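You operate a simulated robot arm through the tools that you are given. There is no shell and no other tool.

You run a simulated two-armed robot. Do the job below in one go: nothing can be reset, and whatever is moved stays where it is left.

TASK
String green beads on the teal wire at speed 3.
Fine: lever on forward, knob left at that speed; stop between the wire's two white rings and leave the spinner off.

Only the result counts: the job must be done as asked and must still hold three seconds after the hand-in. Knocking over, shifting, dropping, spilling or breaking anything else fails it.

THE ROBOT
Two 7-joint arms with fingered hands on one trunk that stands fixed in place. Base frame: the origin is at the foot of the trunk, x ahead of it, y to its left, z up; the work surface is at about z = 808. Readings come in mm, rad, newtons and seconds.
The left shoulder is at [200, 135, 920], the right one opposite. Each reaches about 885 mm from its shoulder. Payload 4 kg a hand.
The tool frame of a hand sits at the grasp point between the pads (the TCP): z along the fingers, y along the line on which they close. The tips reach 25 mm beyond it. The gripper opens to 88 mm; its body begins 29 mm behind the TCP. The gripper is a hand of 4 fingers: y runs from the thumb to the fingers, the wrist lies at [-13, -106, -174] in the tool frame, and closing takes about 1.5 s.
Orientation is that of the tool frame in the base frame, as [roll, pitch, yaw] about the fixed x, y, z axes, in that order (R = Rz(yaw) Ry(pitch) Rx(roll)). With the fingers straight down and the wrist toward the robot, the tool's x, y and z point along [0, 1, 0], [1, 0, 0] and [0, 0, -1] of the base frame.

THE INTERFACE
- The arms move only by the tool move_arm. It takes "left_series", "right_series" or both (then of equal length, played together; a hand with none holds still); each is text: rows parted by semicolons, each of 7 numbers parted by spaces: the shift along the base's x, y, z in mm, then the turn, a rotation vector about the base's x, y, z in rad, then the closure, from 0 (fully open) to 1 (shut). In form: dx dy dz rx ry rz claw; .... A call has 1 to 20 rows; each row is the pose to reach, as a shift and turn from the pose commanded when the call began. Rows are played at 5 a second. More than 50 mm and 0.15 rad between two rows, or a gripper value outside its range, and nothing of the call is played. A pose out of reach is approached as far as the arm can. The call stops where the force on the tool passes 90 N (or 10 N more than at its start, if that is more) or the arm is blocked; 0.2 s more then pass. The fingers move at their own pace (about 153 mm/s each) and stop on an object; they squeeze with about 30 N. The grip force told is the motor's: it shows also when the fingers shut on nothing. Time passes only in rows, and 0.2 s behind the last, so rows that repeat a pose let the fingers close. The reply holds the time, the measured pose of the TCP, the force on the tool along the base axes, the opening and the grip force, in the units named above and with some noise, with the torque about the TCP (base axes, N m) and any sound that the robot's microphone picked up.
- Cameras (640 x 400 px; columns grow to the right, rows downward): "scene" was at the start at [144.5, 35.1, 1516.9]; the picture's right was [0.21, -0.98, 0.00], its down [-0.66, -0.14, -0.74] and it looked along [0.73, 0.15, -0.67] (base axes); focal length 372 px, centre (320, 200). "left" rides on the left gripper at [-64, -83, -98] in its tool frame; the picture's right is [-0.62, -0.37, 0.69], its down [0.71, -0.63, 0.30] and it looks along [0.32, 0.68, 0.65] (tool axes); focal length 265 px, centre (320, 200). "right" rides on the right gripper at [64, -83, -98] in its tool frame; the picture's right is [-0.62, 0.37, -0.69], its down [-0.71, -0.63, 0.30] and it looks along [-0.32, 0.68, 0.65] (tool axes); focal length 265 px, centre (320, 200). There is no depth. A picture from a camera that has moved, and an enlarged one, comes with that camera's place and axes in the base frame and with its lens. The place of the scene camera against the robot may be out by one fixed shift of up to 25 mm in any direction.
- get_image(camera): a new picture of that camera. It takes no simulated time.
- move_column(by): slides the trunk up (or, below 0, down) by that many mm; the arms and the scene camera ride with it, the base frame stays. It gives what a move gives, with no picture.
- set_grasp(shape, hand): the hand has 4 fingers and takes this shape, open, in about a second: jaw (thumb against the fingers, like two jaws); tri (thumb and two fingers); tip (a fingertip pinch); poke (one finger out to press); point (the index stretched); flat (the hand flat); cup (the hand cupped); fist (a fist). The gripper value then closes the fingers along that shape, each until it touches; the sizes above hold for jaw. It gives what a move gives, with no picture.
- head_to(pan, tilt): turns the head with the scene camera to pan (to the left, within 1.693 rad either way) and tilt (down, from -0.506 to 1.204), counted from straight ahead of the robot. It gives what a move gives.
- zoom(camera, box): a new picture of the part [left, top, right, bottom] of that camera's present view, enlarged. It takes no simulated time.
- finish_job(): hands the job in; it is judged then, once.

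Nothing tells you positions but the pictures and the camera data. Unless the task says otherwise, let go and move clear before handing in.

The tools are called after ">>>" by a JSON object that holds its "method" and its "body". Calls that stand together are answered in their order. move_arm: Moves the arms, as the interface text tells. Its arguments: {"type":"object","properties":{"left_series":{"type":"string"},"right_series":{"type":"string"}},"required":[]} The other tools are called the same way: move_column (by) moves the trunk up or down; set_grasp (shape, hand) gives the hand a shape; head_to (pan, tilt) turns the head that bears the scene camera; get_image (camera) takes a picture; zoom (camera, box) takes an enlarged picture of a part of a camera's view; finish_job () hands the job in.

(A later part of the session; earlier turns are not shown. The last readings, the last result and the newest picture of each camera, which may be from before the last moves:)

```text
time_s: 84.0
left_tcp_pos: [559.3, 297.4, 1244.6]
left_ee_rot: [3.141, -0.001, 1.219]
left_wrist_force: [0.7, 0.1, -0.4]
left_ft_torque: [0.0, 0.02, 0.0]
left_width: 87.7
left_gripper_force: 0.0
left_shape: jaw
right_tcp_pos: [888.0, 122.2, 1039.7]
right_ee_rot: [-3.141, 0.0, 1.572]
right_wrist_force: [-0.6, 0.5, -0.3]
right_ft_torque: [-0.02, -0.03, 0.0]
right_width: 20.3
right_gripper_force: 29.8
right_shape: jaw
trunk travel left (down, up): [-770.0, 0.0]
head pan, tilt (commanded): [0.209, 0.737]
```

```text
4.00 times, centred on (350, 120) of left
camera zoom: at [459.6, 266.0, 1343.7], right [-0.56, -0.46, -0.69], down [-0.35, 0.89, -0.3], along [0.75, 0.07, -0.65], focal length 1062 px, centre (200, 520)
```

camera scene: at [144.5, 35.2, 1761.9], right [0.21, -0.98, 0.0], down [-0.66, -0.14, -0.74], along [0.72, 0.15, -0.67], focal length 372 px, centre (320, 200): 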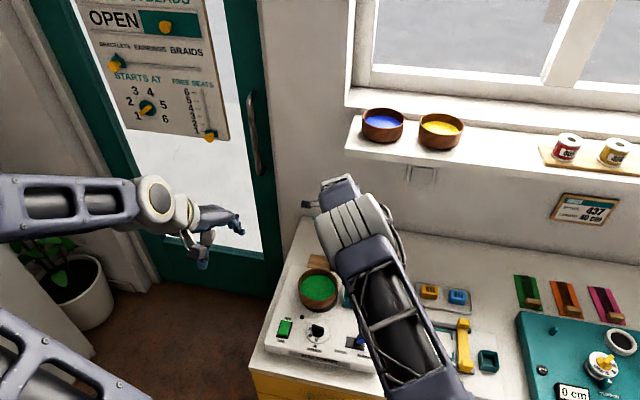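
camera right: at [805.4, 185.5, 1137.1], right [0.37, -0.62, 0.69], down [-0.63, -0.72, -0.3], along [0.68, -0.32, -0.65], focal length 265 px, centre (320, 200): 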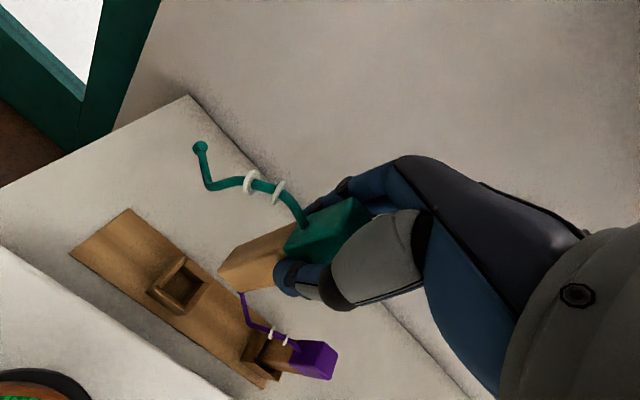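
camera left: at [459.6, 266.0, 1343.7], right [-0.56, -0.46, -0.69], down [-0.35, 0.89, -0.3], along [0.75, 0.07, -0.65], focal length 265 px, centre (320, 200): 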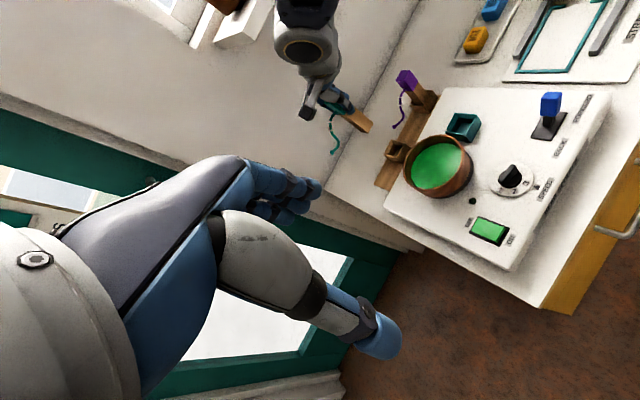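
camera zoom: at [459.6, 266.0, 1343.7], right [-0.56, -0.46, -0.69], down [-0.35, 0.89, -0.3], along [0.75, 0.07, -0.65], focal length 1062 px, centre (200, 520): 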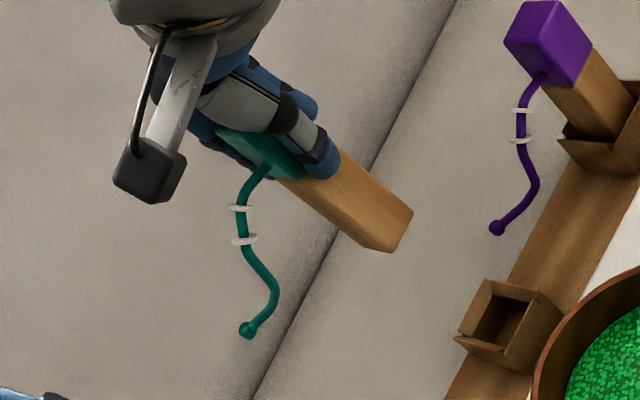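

The post hangs vertically, with its end about 95 mm below the TCP. I'll carry it over to the socket area, staying high.

>>> {"method": "move_arm", "body": {"right_series": "-12 -5 8 0 0 0 1; -38 -16 16 0 0 0 1; -68 -30 20 0 0 0 1; -98 -43 20 0 0 0 1; -126 -55 20 0 0 0 1; -146 -64 20 0 0 0 1; -153 -67 20 0 0 0 1; -153 -67 20 0 0 0 1"}}

>>> {"method": "get_image", "body": {"camera": "right"}}

>>> {"method": "zoom", "body": {"camera": "right", "box": [120, 180, 320, 340]}}

>>> {"method": "zoom", "body": {"camera": "left", "box": [370, 60, 530, 200]}}

```text
time_s: 85.8
left_tcp_pos: [559.1, 297.6, 1245.3]
left_ee_rot: [3.142, 0.001, 1.219]
left_wrist_force: [0.2, 0.1, -0.1]
left_ft_torque: [0.01, -0.03, -0.01]
left_width: 87.9
left_gripper_force: 0.1
left_shape: jaw
right_tcp_pos: [733.5, 54.4, 1062.8]
right_ee_rot: [-3.141, 0.0, 1.573]
right_wrist_force: [-0.5, 0.0, 0.2]
right_ft_torque: [0.01, 0.01, 0.04]
right_width: 20.7
right_gripper_force: 30.5
right_shape: jaw
trunk travel left (down, up): [-770.0, 0.0]
head pan, tilt (commanded): [0.209, 0.737]
```

```text
taken
camera right: at [651.2, 118.9, 1159.2], right [0.37, -0.62, 0.69], down [-0.63, -0.71, -0.3], along [0.68, -0.32, -0.65], focal length 265 px, centre (320, 200)
```

right: 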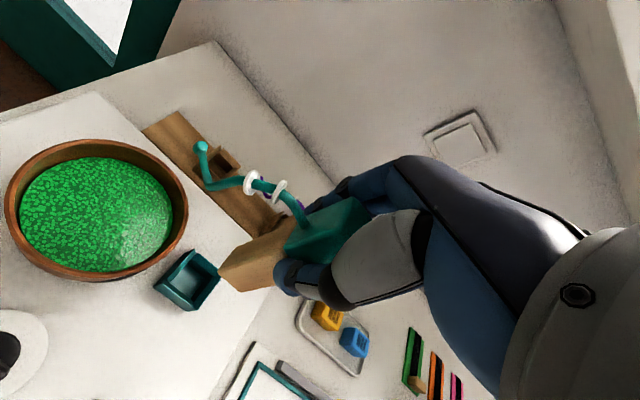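

```text
2.50 times, centred on (220, 260) of right
camera zoom: at [651.2, 118.9, 1159.2], right [0.37, -0.62, 0.69], down [-0.63, -0.71, -0.3], along [0.68, -0.32, -0.65], focal length 664 px, centre (570, 50)
```

zoom: 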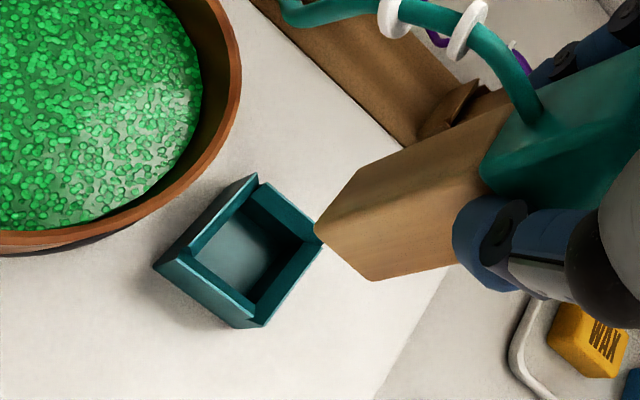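

```text
2.86 times, centred on (450, 130) of left
camera zoom: at [459.6, 266.0, 1343.7], right [-0.56, -0.46, -0.69], down [-0.35, 0.89, -0.3], along [0.75, 0.07, -0.65], focal length 758 px, centre (-51, 400)
```

zoom: 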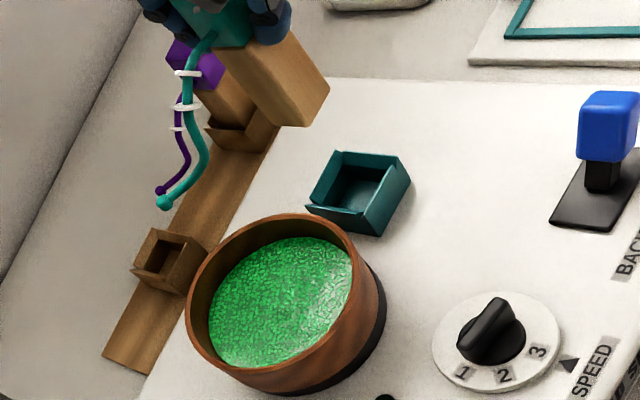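

>>> {"method": "zoom", "body": {"camera": "right", "box": [145, 240, 225, 320]}}

>>> {"method": "zoom", "body": {"camera": "left", "box": [470, 105, 530, 150]}}

```text
5.00 times, centred on (185, 280) of right
camera zoom: at [651.2, 118.9, 1159.2], right [0.37, -0.62, 0.69], down [-0.63, -0.71, -0.3], along [0.68, -0.32, -0.65], focal length 1327 px, centre (995, -200)
```

zoom: 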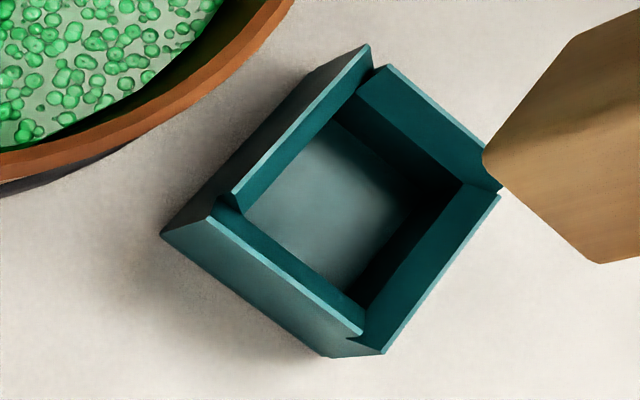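

```text
8.89 times, centred on (500, 128) of left
camera zoom: at [459.6, 266.0, 1343.7], right [-0.56, -0.46, -0.69], down [-0.35, 0.89, -0.3], along [0.75, 0.07, -0.65], focal length 2359 px, centre (-1280, 844)
```

zoom: 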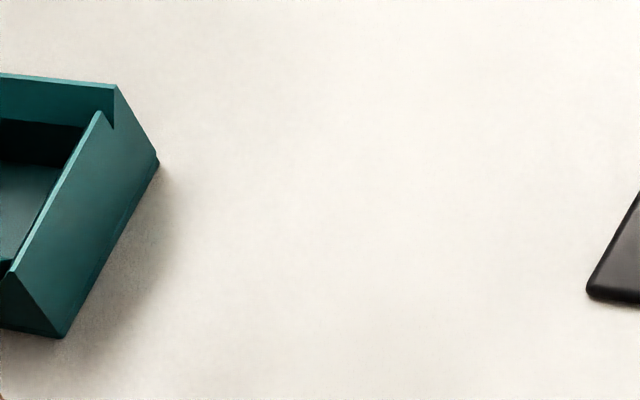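

I can see into the socket: its throat is about 28 mm for the 24 mm post, centred near [735, 54.5]. I'll go 40 mm lower and recheck to remove the height ambiguity.

>>> {"method": "move_arm", "body": {"right_series": "0 0 -13 0 0 0 1; 0 0 -27 0 0 0 1; 0 0 -40 0 0 0 1; 0 0 -40 0 0 0 1"}}

>>> {"method": "zoom", "body": {"camera": "right", "box": [160, 220, 280, 320]}}

>>> {"method": "zoom", "body": {"camera": "left", "box": [380, 60, 520, 180]}}

```text
time_s: 86.8
left_tcp_pos: [558.9, 297.3, 1244.9]
left_ee_rot: [-3.141, 0.0, 1.223]
left_wrist_force: [-0.2, 0.3, -0.1]
left_ft_torque: [-0.02, 0.0, 0.0]
left_width: 87.6
left_gripper_force: 0.0
left_shape: jaw
right_tcp_pos: [733.2, 56.7, 1020.1]
right_ee_rot: [3.14, -0.001, 1.572]
right_wrist_force: [0.8, 0.5, 0.2]
right_ft_torque: [0.01, 0.0, 0.02]
right_width: 20.4
right_gripper_force: 29.5
right_shape: jaw
trunk travel left (down, up): [-770.0, 0.0]
head pan, tilt (commanded): [0.209, 0.737]
```

```text
4.00 times, centred on (220, 270) of right
camera zoom: at [651.0, 119.1, 1118.2], right [0.37, -0.62, 0.69], down [-0.63, -0.71, -0.3], along [0.68, -0.32, -0.65], focal length 1062 px, centre (720, -80)
```

zoom: 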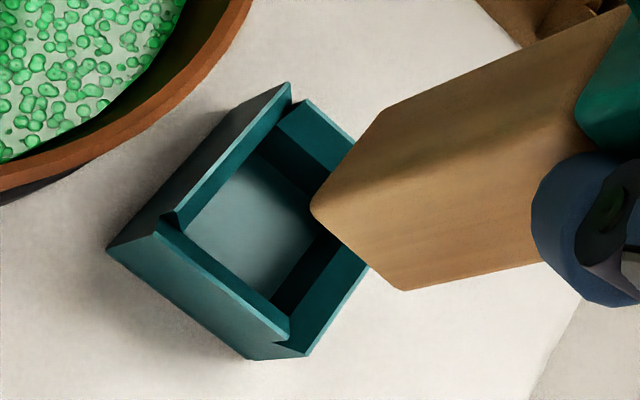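

```text
3.33 times, centred on (450, 120) of left
camera zoom: at [459.6, 266.0, 1343.7], right [-0.56, -0.46, -0.69], down [-0.35, 0.89, -0.3], along [0.75, 0.07, -0.65], focal length 885 px, centre (-113, 467)
```

zoom: 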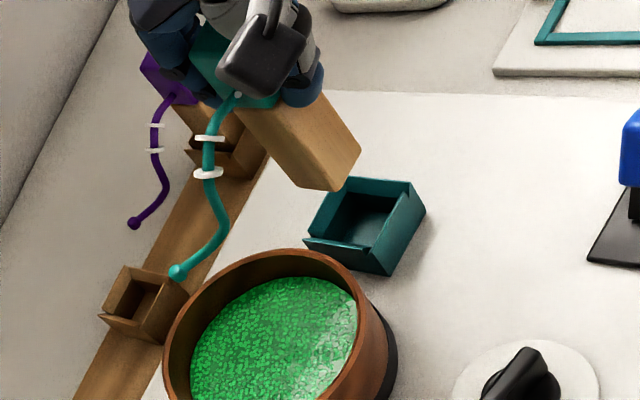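

The socket centre is confirmed near [735, 55.3, 882 top], and the post is about 1–2 mm off. I'll nudge it across and lower to just above the lips.

>>> {"method": "move_arm", "body": {"right_series": "1.3 1 -10 0 0 0 1; 1.3 1 -20 0 0 0 1; 1.3 1 -32 0 0 0 1; 1.3 1 -32 0 0 0 1"}}

>>> {"method": "zoom", "body": {"camera": "right", "box": [180, 210, 300, 310]}}

>>> {"method": "zoom", "body": {"camera": "left", "box": [390, 80, 510, 180]}}

```text
time_s: 87.8
left_tcp_pos: [560.1, 298.2, 1245.6]
left_ee_rot: [-3.14, 0.001, 1.22]
left_wrist_force: [0.5, -0.9, -0.3]
left_ft_torque: [0.01, 0.02, 0.0]
left_width: 87.8
left_gripper_force: 0.0
left_shape: jaw
right_tcp_pos: [736.0, 55.5, 985.4]
right_ee_rot: [-3.14, -0.001, 1.573]
right_wrist_force: [-0.1, -0.2, -0.1]
right_ft_torque: [0.01, -0.02, 0.0]
right_width: 20.4
right_gripper_force: 29.9
right_shape: jaw
trunk travel left (down, up): [-770.0, 0.0]
head pan, tilt (commanded): [0.209, 0.737]
```

```text
4.00 times, centred on (240, 260) of right
camera zoom: at [652.2, 119.8, 1084.8], right [0.37, -0.62, 0.69], down [-0.63, -0.72, -0.3], along [0.68, -0.32, -0.65], focal length 1062 px, centre (640, -40)
```

zoom: 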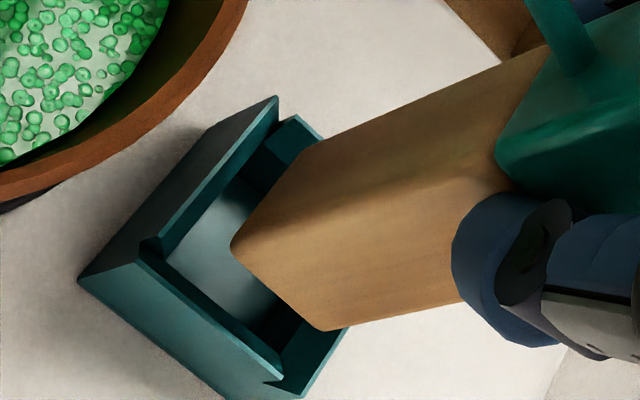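

```text
4.00 times, centred on (450, 130) of left
camera zoom: at [459.6, 266.0, 1343.7], right [-0.56, -0.46, -0.69], down [-0.35, 0.89, -0.3], along [0.75, 0.07, -0.65], focal length 1062 px, centre (-200, 480)
```

zoom: 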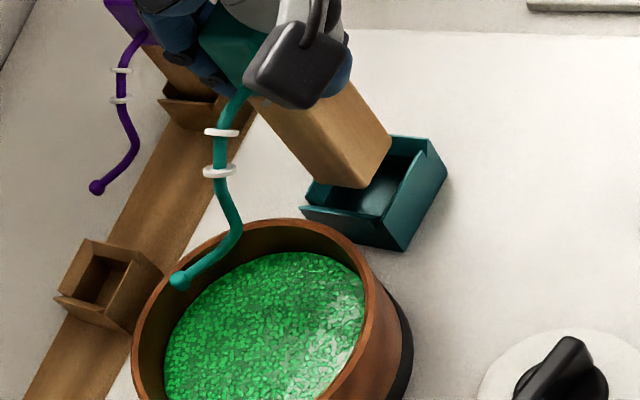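

The alignment looks good and the wire tip is over the bowl's inside. I'll lower slowly into the socket.

>>> {"method": "move_arm", "body": {"right_series": "0 0 -5 0 0 0 1; 0 0 -10 0 0 0 1; 0 0 -15 0 0 0 1; 0 0 -15 0 0 0 1"}}

>>> {"method": "zoom", "body": {"camera": "right", "box": [180, 210, 300, 310]}}

>>> {"method": "zoom", "body": {"camera": "left", "box": [390, 80, 510, 180]}}

```text
time_s: 88.8
left_tcp_pos: [558.3, 298.8, 1245.1]
left_ee_rot: [3.141, 0.001, 1.219]
left_wrist_force: [0.0, -0.2, -0.4]
left_ft_torque: [0.01, -0.03, -0.03]
left_width: 87.8
left_gripper_force: 0.0
left_shape: jaw
right_tcp_pos: [736.1, 55.4, 970.4]
right_ee_rot: [-3.141, 0.001, 1.57]
right_wrist_force: [0.5, 0.2, -1.3]
right_ft_torque: [-0.01, 0.0, -0.01]
right_width: 20.7
right_gripper_force: 29.8
right_shape: jaw
trunk travel left (down, up): [-770.0, 0.0]
head pan, tilt (commanded): [0.209, 0.737]
```

```text
4.00 times, centred on (240, 260) of right
camera zoom: at [653.5, 119.4, 1069.7], right [0.37, -0.62, 0.69], down [-0.63, -0.71, -0.3], along [0.68, -0.32, -0.65], focal length 1062 px, centre (640, -40)
```

zoom: 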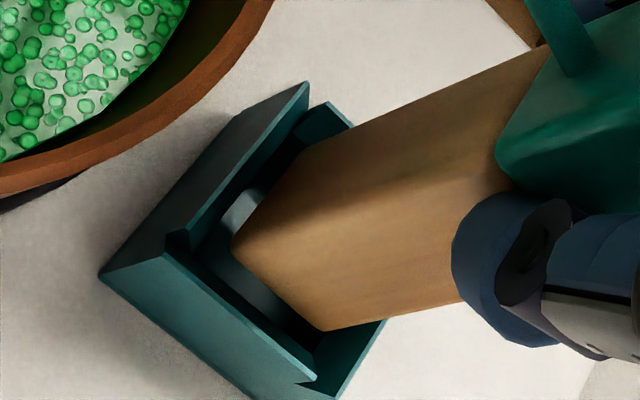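

```text
4.00 times, centred on (450, 130) of left
camera zoom: at [459.6, 266.0, 1343.7], right [-0.56, -0.46, -0.69], down [-0.35, 0.89, -0.3], along [0.75, 0.07, -0.65], focal length 1062 px, centre (-200, 480)
```

zoom: 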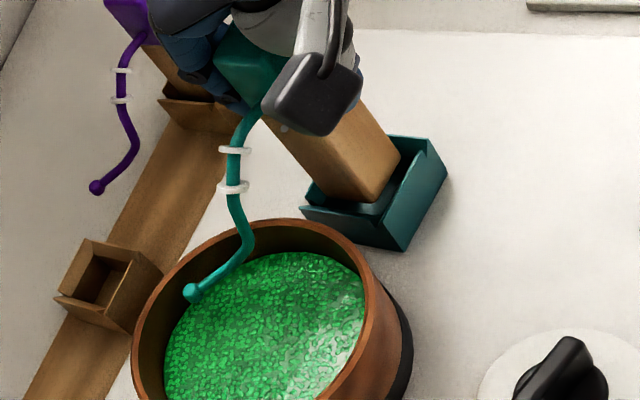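

>>> {"method": "move_arm", "body": {"right_series": "0 0 -4 0 0 0 1; 0 0 -8 0 0 0 1; 0 0 -12 0 0 0 1; 0 0 -12 0 0 0 1"}}

>>> {"method": "zoom", "body": {"camera": "right", "box": [180, 210, 300, 310]}}

>>> {"method": "zoom", "body": {"camera": "left", "box": [390, 80, 510, 180]}}

```text
time_s: 89.8
left_tcp_pos: [558.2, 297.0, 1244.4]
left_ee_rot: [3.141, -0.002, 1.221]
left_wrist_force: [0.4, 0.2, 0.1]
left_ft_torque: [0.0, 0.0, 0.01]
left_width: 87.7
left_gripper_force: 0.0
left_shape: jaw
right_tcp_pos: [735.4, 55.5, 960.1]
right_ee_rot: [-3.141, -0.001, 1.572]
right_wrist_force: [-0.4, 0.2, -0.2]
right_ft_torque: [0.0, -0.03, -0.03]
right_width: 20.2
right_gripper_force: 29.7
right_shape: jaw
trunk travel left (down, up): [-770.0, 0.0]
head pan, tilt (commanded): [0.209, 0.737]
```

```text
4.00 times, centred on (240, 260) of right
camera zoom: at [653.2, 119.7, 1057.9], right [0.37, -0.62, 0.69], down [-0.63, -0.71, -0.3], along [0.68, -0.32, -0.65], focal length 1062 px, centre (640, -40)
```

zoom: 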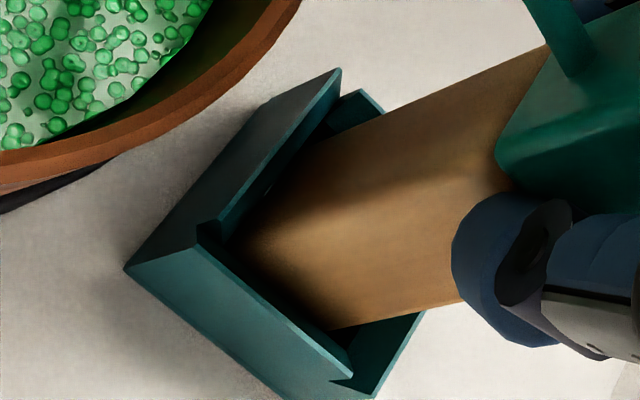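

```text
4.00 times, centred on (450, 130) of left
camera zoom: at [459.6, 266.0, 1343.7], right [-0.56, -0.46, -0.69], down [-0.35, 0.89, -0.3], along [0.75, 0.07, -0.65], focal length 1062 px, centre (-200, 480)
```

zoom: 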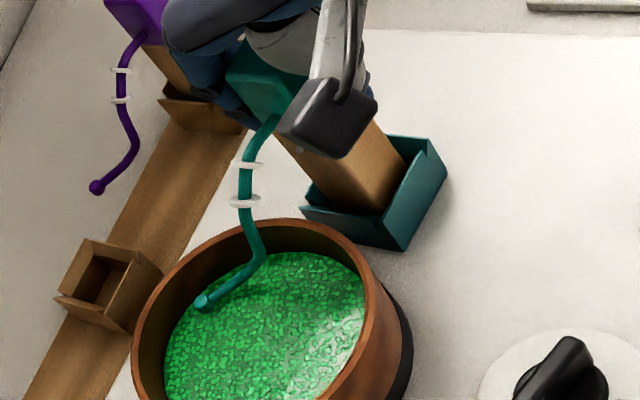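

The post is entering the throat with no side force. I'll keep lowering until it bottoms out.

>>> {"method": "move_arm", "body": {"right_series": "0 0 -3 0 0 0 1; 0 0 -6 0 0 0 1; 0 0 -9 0 0 0 1; 0 0 -9 0 0 0 1"}}

>>> {"method": "zoom", "body": {"camera": "left", "box": [390, 80, 510, 180]}}

```text
time_s: 90.8
left_tcp_pos: [559.7, 297.7, 1244.8]
left_ee_rot: [-3.14, -0.001, 1.219]
left_wrist_force: [-0.3, 0.1, 0.1]
left_ft_torque: [0.03, 0.01, -0.01]
left_width: 87.8
left_gripper_force: 0.2
left_shape: jaw
right_tcp_pos: [736.6, 55.2, 949.8]
right_ee_rot: [3.141, 0.0, 1.572]
right_wrist_force: [0.0, 0.0, -0.3]
right_ft_torque: [-0.03, 0.02, -0.01]
right_width: 20.4
right_gripper_force: 29.9
right_shape: jaw
trunk travel left (down, up): [-770.0, 0.0]
head pan, tilt (commanded): [0.209, 0.737]
```

```text
4.00 times, centred on (450, 130) of left
camera zoom: at [459.6, 266.0, 1343.7], right [-0.56, -0.46, -0.69], down [-0.35, 0.89, -0.3], along [0.75, 0.07, -0.65], focal length 1062 px, centre (-200, 480)
```

zoom: 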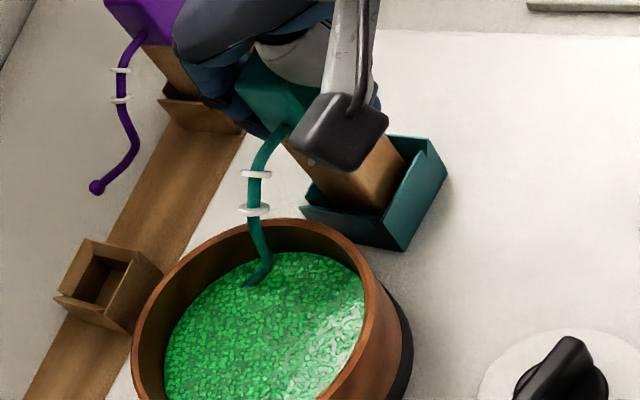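

The wire tip is dipping into the beads. I'll lower the last bit in small steps.

>>> {"method": "move_arm", "body": {"right_series": "0 0 -1.5 0 0 0 1; 0 0 -3 0 0 0 1; 0 0 -4.5 0 0 0 1; 0 0 -4.5 0 0 0 1"}}

>>> {"method": "move_arm", "body": {"right_series": "0 0 -1.5 0 0 0 1; 0 0 -3 0 0 0 1; 0 0 -3 0 0 0 1"}}

>>> {"method": "zoom", "body": {"camera": "left", "box": [390, 80, 510, 180]}}

```text
time_s: 91.8
left_tcp_pos: [559.8, 298.0, 1245.6]
left_ee_rot: [-3.141, 0.0, 1.218]
left_wrist_force: [-0.4, 0.3, 0.1]
left_ft_torque: [0.02, -0.01, 0.01]
left_width: 87.7
left_gripper_force: 0.0
left_shape: jaw
right_tcp_pos: [736.1, 54.6, 945.9]
right_ee_rot: [3.138, 0.001, 1.572]
right_wrist_force: [-0.5, -0.6, 4.3]
right_ft_torque: [0.0, 0.04, -0.02]
right_width: 20.8
right_gripper_force: 30.0
right_shape: jaw
trunk travel left (down, up): [-770.0, 0.0]
head pan, tilt (commanded): [0.209, 0.737]
```

```text
time_s: 92.7
left_tcp_pos: [559.2, 298.0, 1245.8]
left_ee_rot: [-3.141, 0.0, 1.219]
left_wrist_force: [-0.2, -0.6, -0.2]
left_ft_torque: [0.01, -0.01, 0.01]
left_width: 87.7
left_gripper_force: 0.0
left_shape: jaw
right_tcp_pos: [736.6, 55.6, 945.0]
right_ee_rot: [3.139, -0.002, 1.57]
right_wrist_force: [-4.2, -3.6, 25.0]
right_ft_torque: [-0.06, 0.07, -0.04]
right_width: 21.5
right_gripper_force: 29.9
right_shape: jaw
trunk travel left (down, up): [-770.0, 0.0]
head pan, tilt (commanded): [0.209, 0.737]
```

```text
4.00 times, centred on (450, 130) of left
camera zoom: at [458.9, 265.8, 1344.2], right [-0.56, -0.46, -0.69], down [-0.35, 0.89, -0.3], along [0.75, 0.07, -0.65], focal length 1062 px, centre (-200, 480)
```

zoom: 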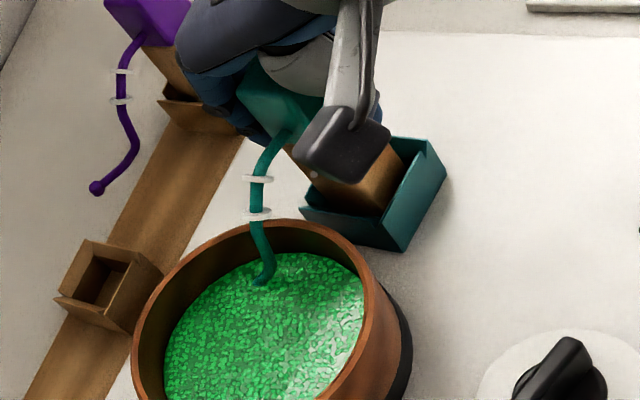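

It has bottomed out at 25 N. I'll relax the force, open the fingers and lift straight off.

>>> {"method": "move_arm", "body": {"right_series": "0 0 1.5 0 0 0 1; 0 0 2.5 0 0 0 1; 0 0 2.5 0 0 0 0.9; 0 0 2.5 0 0 0 0.75; 0 0 2.5 0 0 0 0.6; 0 0 2.5 0 0 0 0.45; 0 0 2.5 0 0 0 0.35; 0 0 2.5 0 0 0 0.35"}}

>>> {"method": "zoom", "body": {"camera": "left", "box": [390, 80, 510, 180]}}

>>> {"method": "get_image", "body": {"camera": "right"}}

```text
time_s: 94.5
left_tcp_pos: [558.8, 298.0, 1244.9]
left_ee_rot: [3.14, 0.0, 1.219]
left_wrist_force: [0.3, 0.3, 0.6]
left_ft_torque: [0.01, 0.04, 0.06]
left_width: 87.7
left_gripper_force: 0.1
left_shape: jaw
right_tcp_pos: [736.6, 55.4, 947.3]
right_ee_rot: [-3.142, -0.001, 1.572]
right_wrist_force: [-0.6, 0.7, -0.1]
right_ft_torque: [-0.03, 0.0, 0.01]
right_width: 56.9
right_gripper_force: 0.1
right_shape: jaw
trunk travel left (down, up): [-770.0, 0.0]
head pan, tilt (commanded): [0.209, 0.737]
```

```text
4.00 times, centred on (450, 130) of left
camera zoom: at [459.6, 266.0, 1343.7], right [-0.56, -0.46, -0.69], down [-0.35, 0.89, -0.3], along [0.75, 0.07, -0.65], focal length 1062 px, centre (-200, 480)
```

zoom: 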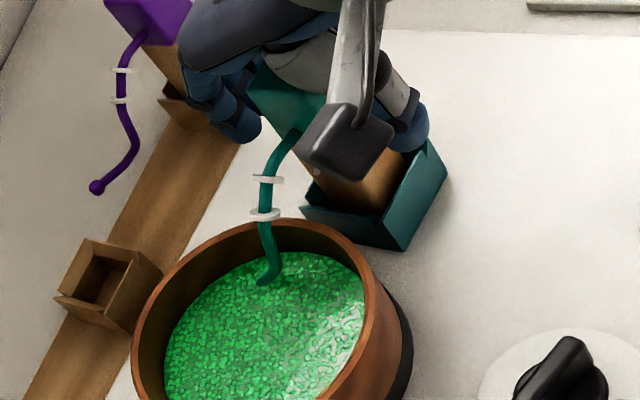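

```text
taken
camera right: at [653.3, 119.6, 1044.1], right [0.37, -0.62, 0.69], down [-0.63, -0.71, -0.3], along [0.68, -0.32, -0.65], focal length 265 px, centre (320, 200)
```

right: 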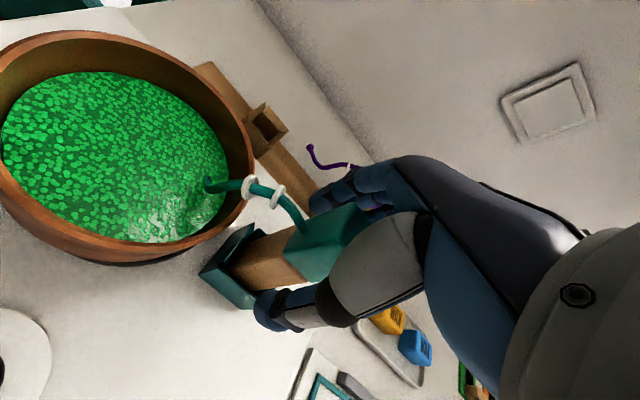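

Released. Now I lift straight up and move the right arm back to its parking place.

>>> {"method": "move_arm", "body": {"right_series": "0 0 10 0 0 0 0.3; 0 0 28 0 0 0 0.3; 0 0 55 0 0 0 0.3; 0 0 90 0 0 0 0.2; 0 0 120 0 0 0 0.2; -10 -30 130 0 0 0 0.2; -25 -65 130 0 0 0 0.2; -40 -105 130 0 0 0 0.2; -60 -145 130 0 0 0 0.2; -85 -185 130 0 0 0 0.2; -110 -220 130 0 0 0 0.2; -140 -250 130 0 0 0 0.2; -150 -262 130 0 0 0 0.2; -150 -262 130 0 0 0 0.2"}}

>>> {"method": "get_image", "body": {"camera": "scene"}}

>>> {"method": "zoom", "body": {"camera": "scene", "box": [270, 240, 390, 330]}}

>>> {"method": "zoom", "body": {"camera": "left", "box": [390, 80, 510, 200]}}

```text
time_s: 97.5
left_tcp_pos: [559.4, 298.1, 1244.2]
left_ee_rot: [-3.14, 0.0, 1.22]
left_wrist_force: [0.1, -0.4, -0.1]
left_ft_torque: [0.01, 0.0, 0.01]
left_width: 87.7
left_gripper_force: 0.1
left_shape: jaw
right_tcp_pos: [587.4, -208.1, 1077.1]
right_ee_rot: [3.142, 0.0, 1.572]
right_wrist_force: [0.5, -0.1, 0.2]
right_ft_torque: [0.01, 0.02, 0.01]
right_width: 70.0
right_gripper_force: 0.1
right_shape: jaw
trunk travel left (down, up): [-770.0, 0.0]
head pan, tilt (commanded): [0.209, 0.737]
```

```text
taken
camera scene: at [144.5, 35.1, 1761.9], right [0.21, -0.98, 0.0], down [-0.66, -0.14, -0.74], along [0.73, 0.15, -0.67], focal length 372 px, centre (320, 200)
```

scene: 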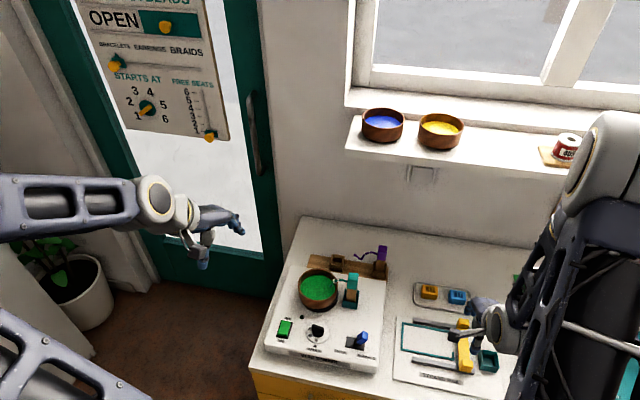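

```text
4.44 times, centred on (330, 285) of scene
camera zoom: at [144.5, 35.1, 1761.9], right [0.21, -0.98, 0.0], down [-0.66, -0.14, -0.74], along [0.73, 0.15, -0.67], focal length 1653 px, centre (276, -178)
```

zoom: 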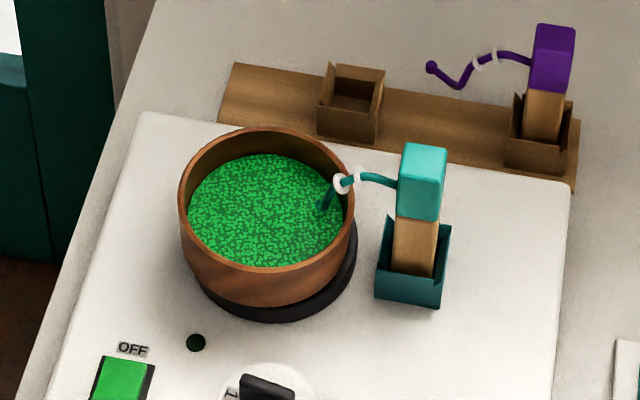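

```text
3.33 times, centred on (450, 140) of left
camera zoom: at [459.6, 265.9, 1343.7], right [-0.56, -0.46, -0.69], down [-0.35, 0.89, -0.3], along [0.75, 0.07, -0.65], focal length 885 px, centre (-113, 400)
```

zoom: 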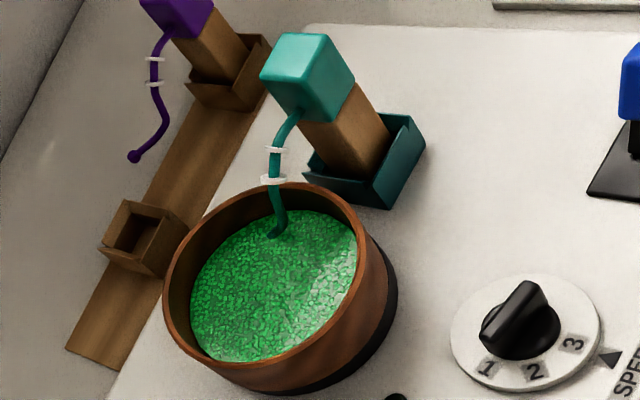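

The teal wire stands in the socket with its tip in the green beads. Next is the switch: I'll set the left hand to "poke" and look at its geometry and at the switch.

>>> {"method": "set_grasp", "body": {"shape": "poke", "hand": "left"}}

>>> {"method": "get_image", "body": {"camera": "left"}}

>>> {"method": "zoom", "body": {"camera": "scene", "box": [140, 180, 280, 300]}}

>>> {"method": "zoom", "body": {"camera": "left", "box": [440, 190, 540, 270]}}

```text
time_s: 98.3
left_tcp_pos: [559.6, 296.9, 1244.5]
left_ee_rot: [3.141, 0.0, 1.221]
left_wrist_force: [0.1, -0.9, 0.8]
left_ft_torque: [-0.02, -0.01, -0.03]
left_width: 0.2
left_gripper_force: 0.0
left_shape: poke
right_tcp_pos: [585.2, -207.7, 1077.5]
right_ee_rot: [3.141, -0.001, 1.572]
right_wrist_force: [0.1, -0.8, -0.6]
right_ft_torque: [0.03, -0.01, -0.02]
right_width: 70.2
right_gripper_force: 0.1
right_shape: jaw
trunk travel left (down, up): [-770.0, 0.0]
head pan, tilt (commanded): [0.209, 0.737]
```

```text
taken
camera left: at [459.6, 265.9, 1343.7], right [-0.56, -0.46, -0.69], down [-0.35, 0.89, -0.3], along [0.75, 0.07, -0.65], focal length 265 px, centre (320, 200)
```

left: 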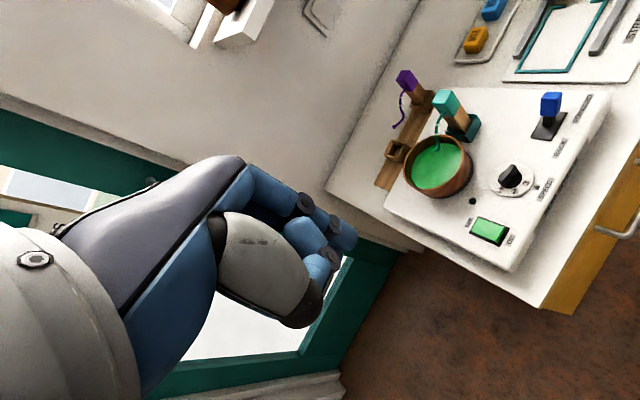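

```text
3.33 times, centred on (210, 240) of scene
camera zoom: at [144.5, 35.1, 1761.9], right [0.21, -0.98, 0.0], down [-0.66, -0.14, -0.74], along [0.72, 0.15, -0.67], focal length 1240 px, centre (687, 67)
```

zoom: 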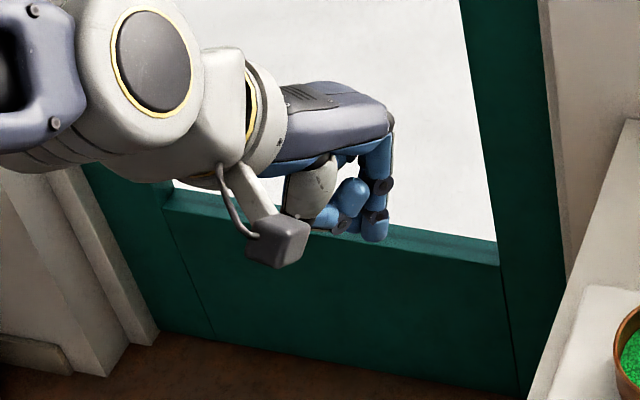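

```text
5.00 times, centred on (490, 230) of left
camera zoom: at [459.6, 265.9, 1343.7], right [-0.56, -0.46, -0.69], down [-0.35, 0.89, -0.3], along [0.75, 0.07, -0.65], focal length 1327 px, centre (-530, 50)
```

zoom: 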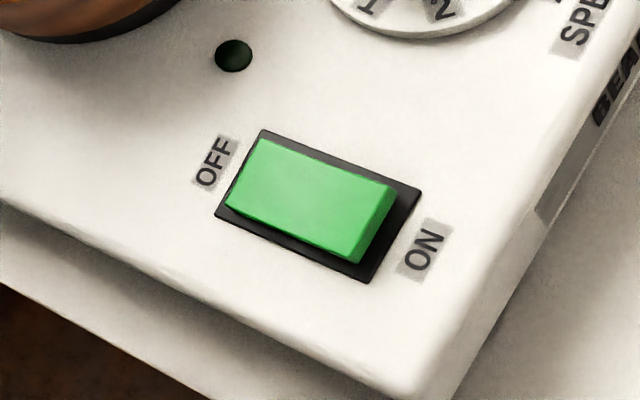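

>>> {"method": "zoom", "body": {"camera": "left", "box": [240, 160, 400, 320]}}

>>> {"method": "zoom", "body": {"camera": "scene", "box": [195, 200, 265, 260]}}

```text
2.50 times, centred on (320, 240) of left
camera zoom: at [459.6, 265.9, 1343.7], right [-0.56, -0.46, -0.69], down [-0.35, 0.89, -0.3], along [0.75, 0.07, -0.65], focal length 664 px, centre (320, 100)
```

zoom: 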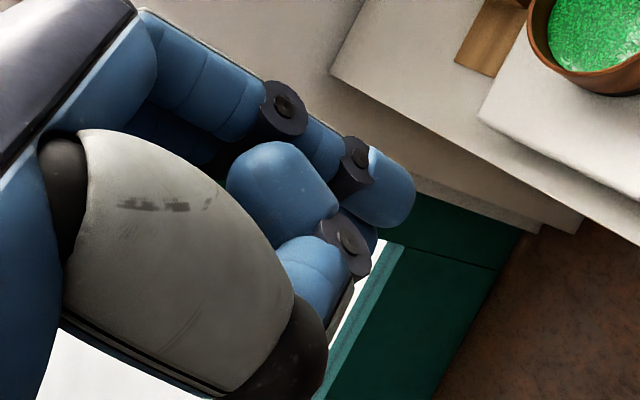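

```text
6.67 times, centred on (230, 230) of scene
camera zoom: at [144.5, 35.1, 1761.9], right [0.21, -0.98, 0.0], down [-0.66, -0.14, -0.74], along [0.72, 0.15, -0.67], focal length 2480 px, centre (920, 0)
```

zoom: 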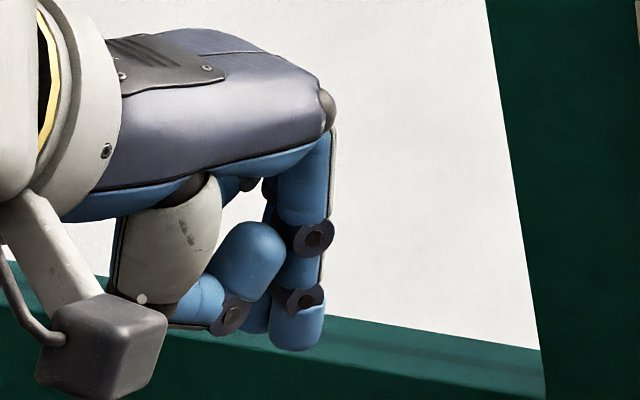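

The rocker's OFF end is down and its ON end is up, with its centre near [615, 214]. The left index points straight down in this shape. I'll bring it above the ON end and check the fingertip visually.

>>> {"method": "move_arm", "body": {"left_series": "3 -10 -35 0 0 0.05 0; 7 -20 -70 0 0 0.1 0; 11 -30 -105 0 0 0.15 0; 15 -42 -140 0 0 0.2 0; 19 -54 -175 0 0 0.25 0; 23 -66 -210 0 0 0.3 0; 26 -76 -245 0 0 0.35 0; 28 -84 -275 0 0 0.35 0; 28 -84 -275 0 0 0.35 0"}}

>>> {"method": "get_image", "body": {"camera": "left"}}

>>> {"method": "zoom", "body": {"camera": "scene", "box": [250, 270, 370, 360]}}

```text
time_s: 100.3
left_tcp_pos: [586.3, 212.0, 971.1]
left_ee_rot: [-3.141, -0.002, 1.571]
left_wrist_force: [0.1, 0.1, -0.8]
left_ft_torque: [-0.02, 0.02, -0.02]
left_width: 0.0
left_gripper_force: 0.2
left_shape: poke
right_tcp_pos: [586.8, -207.8, 1078.0]
right_ee_rot: [3.141, 0.0, 1.574]
right_wrist_force: [-0.5, 0.5, 0.4]
right_ft_torque: [-0.03, -0.02, 0.03]
right_width: 70.3
right_gripper_force: 0.0
right_shape: jaw
trunk travel left (down, up): [-770.0, 0.0]
head pan, tilt (commanded): [0.209, 0.737]
```

```text
taken
camera left: at [504.9, 147.8, 1069.1], right [-0.37, -0.62, -0.69], down [-0.63, 0.71, -0.3], along [0.68, 0.32, -0.65], focal length 265 px, centre (320, 200)
```

left: 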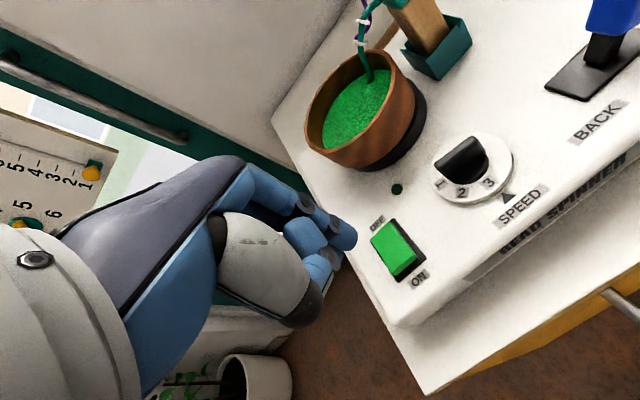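

```text
4.44 times, centred on (310, 315) of scene
camera zoom: at [144.6, 35.1, 1761.9], right [0.21, -0.98, 0.0], down [-0.66, -0.14, -0.74], along [0.72, 0.15, -0.67], focal length 1653 px, centre (364, -311)
```

zoom: 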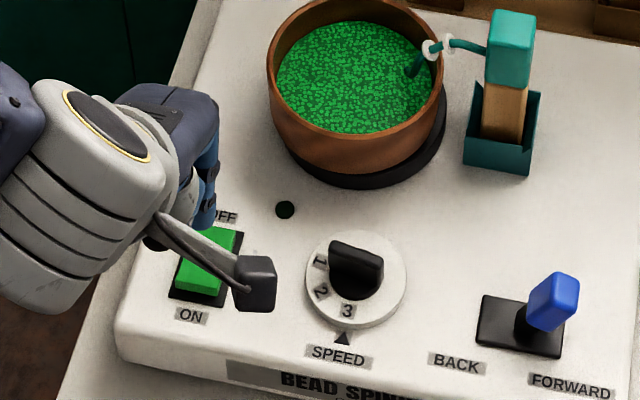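

>>> {"method": "zoom", "body": {"camera": "scene", "box": [260, 275, 310, 315]}}

>>> {"method": "zoom", "body": {"camera": "left", "box": [300, 170, 460, 300]}}

>>> {"method": "get_image", "body": {"camera": "right"}}

```text
10.00 times, centred on (285, 295) of scene
camera zoom: at [144.6, 35.1, 1761.9], right [0.21, -0.98, 0.0], down [-0.66, -0.14, -0.74], along [0.72, 0.15, -0.67], focal length 3720 px, centre (670, -750)
```

zoom: 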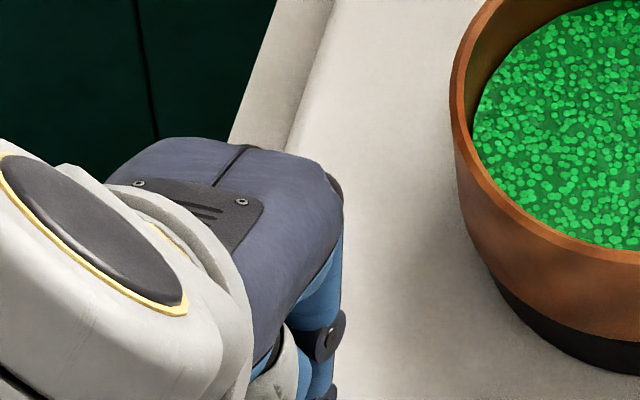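

```text
3.08 times, centred on (380, 235) of left
camera zoom: at [504.9, 147.8, 1069.1], right [-0.37, -0.62, -0.69], down [-0.63, 0.71, -0.3], along [0.68, 0.32, -0.65], focal length 817 px, centre (135, 92)
```

zoom: 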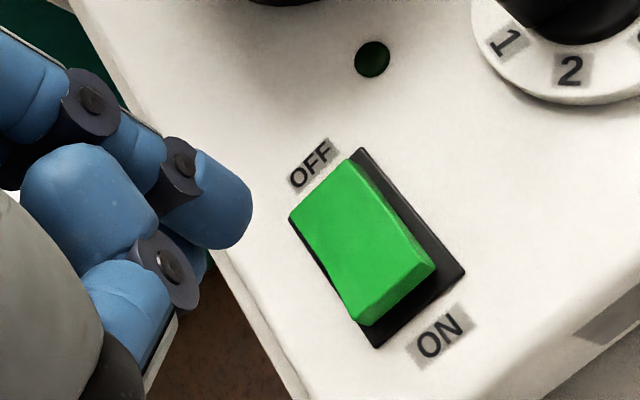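

```text
taken
camera right: at [503.5, -143.5, 1175.4], right [0.37, -0.62, 0.69], down [-0.63, -0.71, -0.3], along [0.68, -0.32, -0.65], focal length 265 px, centre (320, 200)
```

right: 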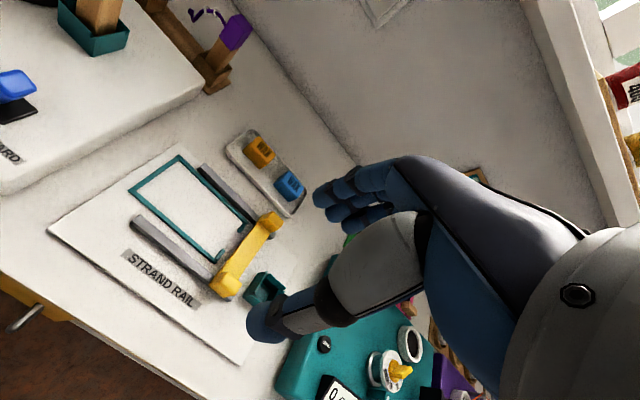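

>>> {"method": "zoom", "body": {"camera": "scene", "box": [255, 290, 315, 330]}}

```text
10.00 times, centred on (285, 310) of scene
camera zoom: at [144.6, 35.1, 1761.9], right [0.21, -0.98, 0.0], down [-0.66, -0.14, -0.74], along [0.72, 0.15, -0.67], focal length 3720 px, centre (670, -900)
```

zoom: 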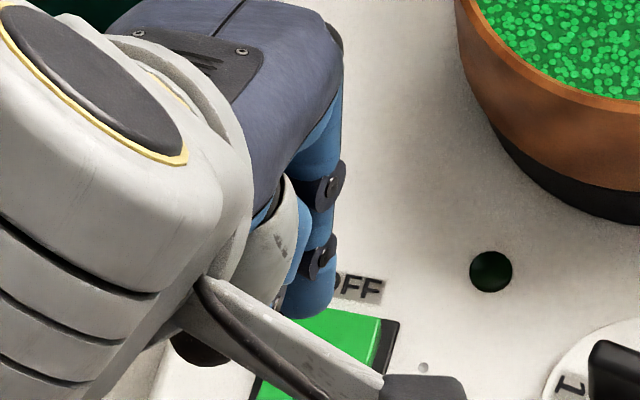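

I estimate the fingertip at tool [−10, 3, 27]. I'll move so it hovers about 15 mm above the ON end and check alignment at close range.

>>> {"method": "move_arm", "body": {"left_series": "5 5 -20 0 0 0 0; 10 11 -40 0 0 0 0; 10 11 -55 0 0 0 0; 10 11 -62 0 0 0 0; 10 11 -62 0 0 0 0"}}

>>> {"method": "zoom", "body": {"camera": "left", "box": [280, 170, 440, 300]}}

>>> {"method": "zoom", "body": {"camera": "scene", "box": [255, 300, 315, 345]}}

```text
time_s: 101.5
left_tcp_pos: [597.3, 222.2, 908.1]
left_ee_rot: [-3.142, 0.0, 1.57]
left_wrist_force: [1.0, 0.2, 0.5]
left_ft_torque: [0.01, 0.0, -0.02]
left_width: 0.0
left_gripper_force: 0.1
left_shape: poke
right_tcp_pos: [586.1, -207.6, 1077.6]
right_ee_rot: [3.141, -0.001, 1.572]
right_wrist_force: [-0.5, 0.4, -0.6]
right_ft_torque: [0.02, 0.01, 0.0]
right_width: 70.0
right_gripper_force: 0.1
right_shape: jaw
trunk travel left (down, up): [-770.0, 0.0]
head pan, tilt (commanded): [0.209, 0.737]
```

```text
3.08 times, centred on (360, 235) of left
camera zoom: at [514.6, 158.7, 1006.7], right [-0.37, -0.62, -0.69], down [-0.63, 0.71, -0.3], along [0.68, 0.32, -0.65], focal length 817 px, centre (197, 92)
```

zoom: 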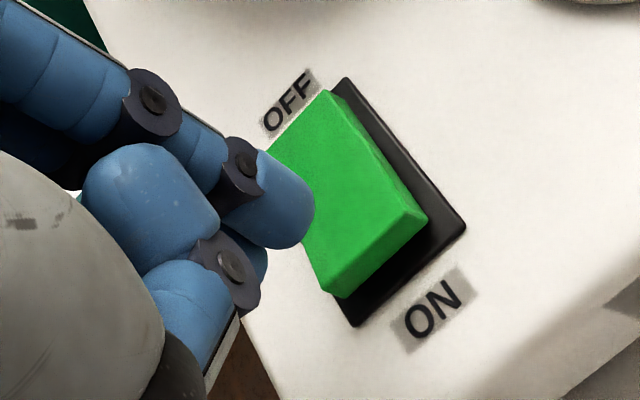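

```text
8.89 times, centred on (285, 322) of scene
camera zoom: at [144.6, 35.1, 1761.9], right [0.21, -0.98, 0.0], down [-0.66, -0.14, -0.74], along [0.72, 0.15, -0.67], focal length 3307 px, centre (631, -889)
```

zoom: 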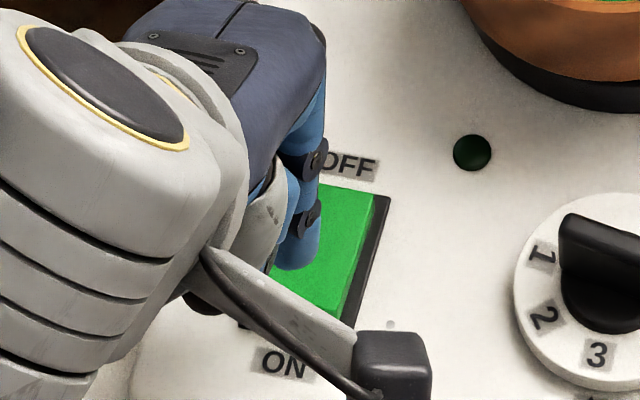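

The fingertip lines up with the ON end in both views. I'll go down in small steps to find contact, ready to move to the OFF end as soon as it switches.

>>> {"method": "move_arm", "body": {"left_series": "0 0 -5 0 0 0 0; 0 0 -5 0 0 0 0"}}

>>> {"method": "zoom", "body": {"camera": "left", "box": [280, 170, 440, 300]}}

>>> {"method": "zoom", "body": {"camera": "scene", "box": [255, 300, 315, 345]}}

```text
time_s: 102.2
left_tcp_pos: [596.4, 222.7, 904.3]
left_ee_rot: [3.141, -0.001, 1.572]
left_wrist_force: [0.0, -0.6, -0.6]
left_ft_torque: [-0.01, 0.0, 0.01]
left_width: 0.1
left_gripper_force: 0.1
left_shape: poke
right_tcp_pos: [586.0, -206.7, 1077.3]
right_ee_rot: [-3.14, -0.001, 1.571]
right_wrist_force: [1.1, 0.0, -0.4]
right_ft_torque: [0.0, 0.01, -0.03]
right_width: 70.1
right_gripper_force: 0.1
right_shape: jaw
trunk travel left (down, up): [-770.0, 0.0]
head pan, tilt (commanded): [0.209, 0.737]
```

```text
3.08 times, centred on (360, 235) of left
camera zoom: at [514.2, 158.4, 1002.3], right [-0.37, -0.62, -0.69], down [-0.63, 0.71, -0.3], along [0.68, 0.32, -0.65], focal length 817 px, centre (197, 92)
```

zoom: 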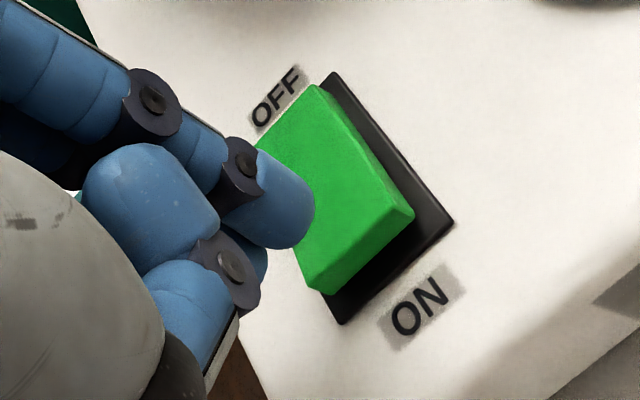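

```text
8.89 times, centred on (285, 322) of scene
camera zoom: at [144.5, 35.1, 1761.9], right [0.21, -0.98, 0.0], down [-0.66, -0.14, -0.74], along [0.72, 0.15, -0.67], focal length 3307 px, centre (631, -889)
```

zoom: 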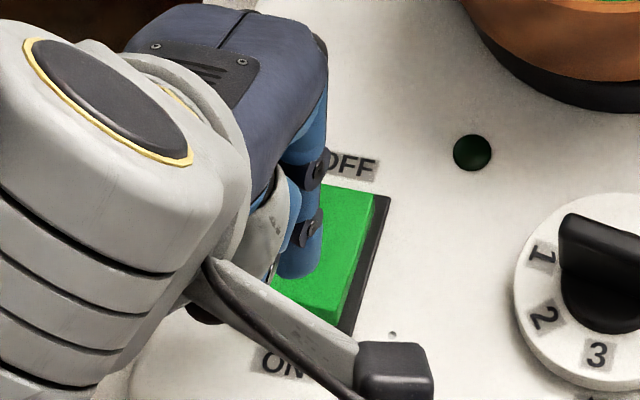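

>>> {"method": "move_arm", "body": {"left_series": "0 0 -4 0 0 0 0; 0 0 -4 0 0 0 0"}}

>>> {"method": "zoom", "body": {"camera": "scene", "box": [255, 300, 315, 345]}}

>>> {"method": "zoom", "body": {"camera": "left", "box": [280, 170, 440, 300]}}

```text
time_s: 102.8
left_tcp_pos: [596.1, 223.4, 898.5]
left_ee_rot: [-3.141, -0.001, 1.573]
left_wrist_force: [0.2, 0.6, 0.3]
left_ft_torque: [0.0, -0.01, -0.02]
left_width: 0.1
left_gripper_force: 0.0
left_shape: poke
right_tcp_pos: [586.2, -208.0, 1076.9]
right_ee_rot: [-3.142, 0.0, 1.573]
right_wrist_force: [-0.5, 0.7, -0.5]
right_ft_torque: [-0.02, -0.02, 0.01]
right_width: 70.1
right_gripper_force: 0.1
right_shape: jaw
trunk travel left (down, up): [-770.0, 0.0]
head pan, tilt (commanded): [0.209, 0.737]
```

```text
8.89 times, centred on (285, 322) of scene
camera zoom: at [144.5, 35.1, 1761.9], right [0.21, -0.98, 0.0], down [-0.66, -0.14, -0.74], along [0.72, 0.15, -0.67], focal length 3307 px, centre (631, -889)
```

zoom: 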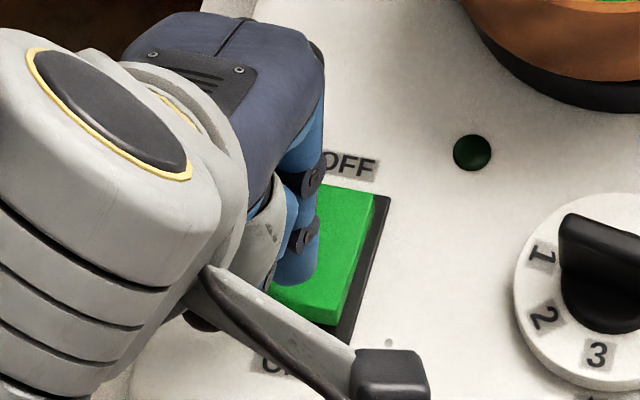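

```text
3.08 times, centred on (360, 235) of left
camera zoom: at [514.3, 159.6, 997.9], right [-0.37, -0.62, -0.69], down [-0.63, 0.71, -0.3], along [0.68, 0.33, -0.65], focal length 817 px, centre (197, 92)
```

zoom: 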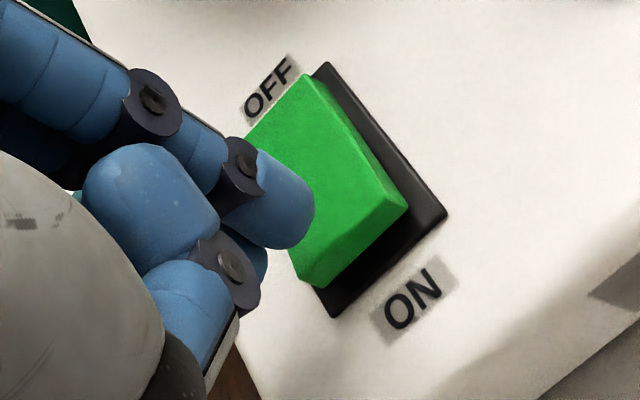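

>>> {"method": "move_arm", "body": {"left_series": "0.5 -3 -4 0 0 0 0; 0.5 -3 -4 0 0 0 0"}}

>>> {"method": "zoom", "body": {"camera": "scene", "box": [255, 300, 315, 345]}}

>>> {"method": "zoom", "body": {"camera": "left", "box": [280, 170, 440, 300]}}

```text
time_s: 103.3
left_tcp_pos: [595.1, 222.0, 898.6]
left_ee_rot: [-3.142, 0.0, 1.572]
left_wrist_force: [0.1, 0.0, 0.2]
left_ft_torque: [0.0, -0.01, 0.0]
left_width: 0.0
left_gripper_force: 0.1
left_shape: poke
left hand out of reach, approached as far as the arm can: row 1, 2
right_tcp_pos: [586.8, -206.9, 1077.9]
right_ee_rot: [3.141, -0.001, 1.572]
right_wrist_force: [-1.5, 0.5, 0.5]
right_ft_torque: [0.02, -0.02, 0.01]
right_width: 70.3
right_gripper_force: 0.1
right_shape: jaw
trunk travel left (down, up): [-770.0, 0.0]
head pan, tilt (commanded): [0.209, 0.737]
```

```text
8.89 times, centred on (285, 322) of scene
camera zoom: at [144.5, 35.1, 1761.9], right [0.21, -0.98, 0.0], down [-0.66, -0.14, -0.74], along [0.72, 0.15, -0.67], focal length 3307 px, centre (631, -889)
```

zoom: 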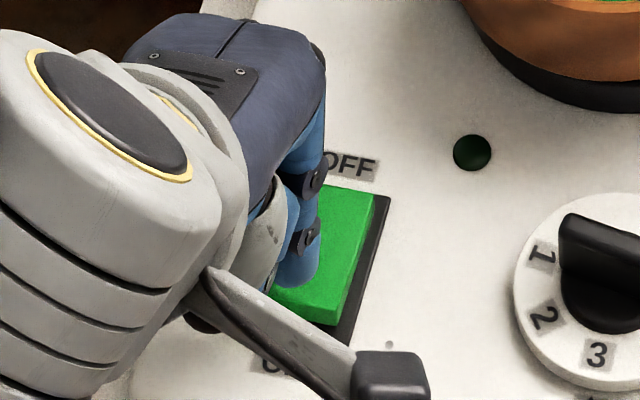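

```text
3.08 times, centred on (360, 235) of left
camera zoom: at [513.8, 159.2, 998.1], right [-0.37, -0.62, -0.69], down [-0.63, 0.71, -0.3], along [0.68, 0.32, -0.65], focal length 817 px, centre (197, 92)
```

zoom: 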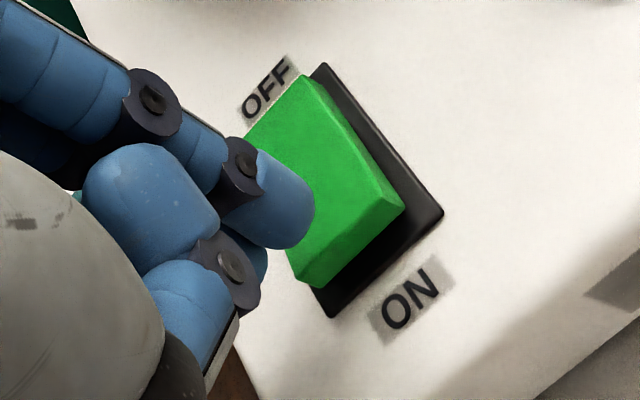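

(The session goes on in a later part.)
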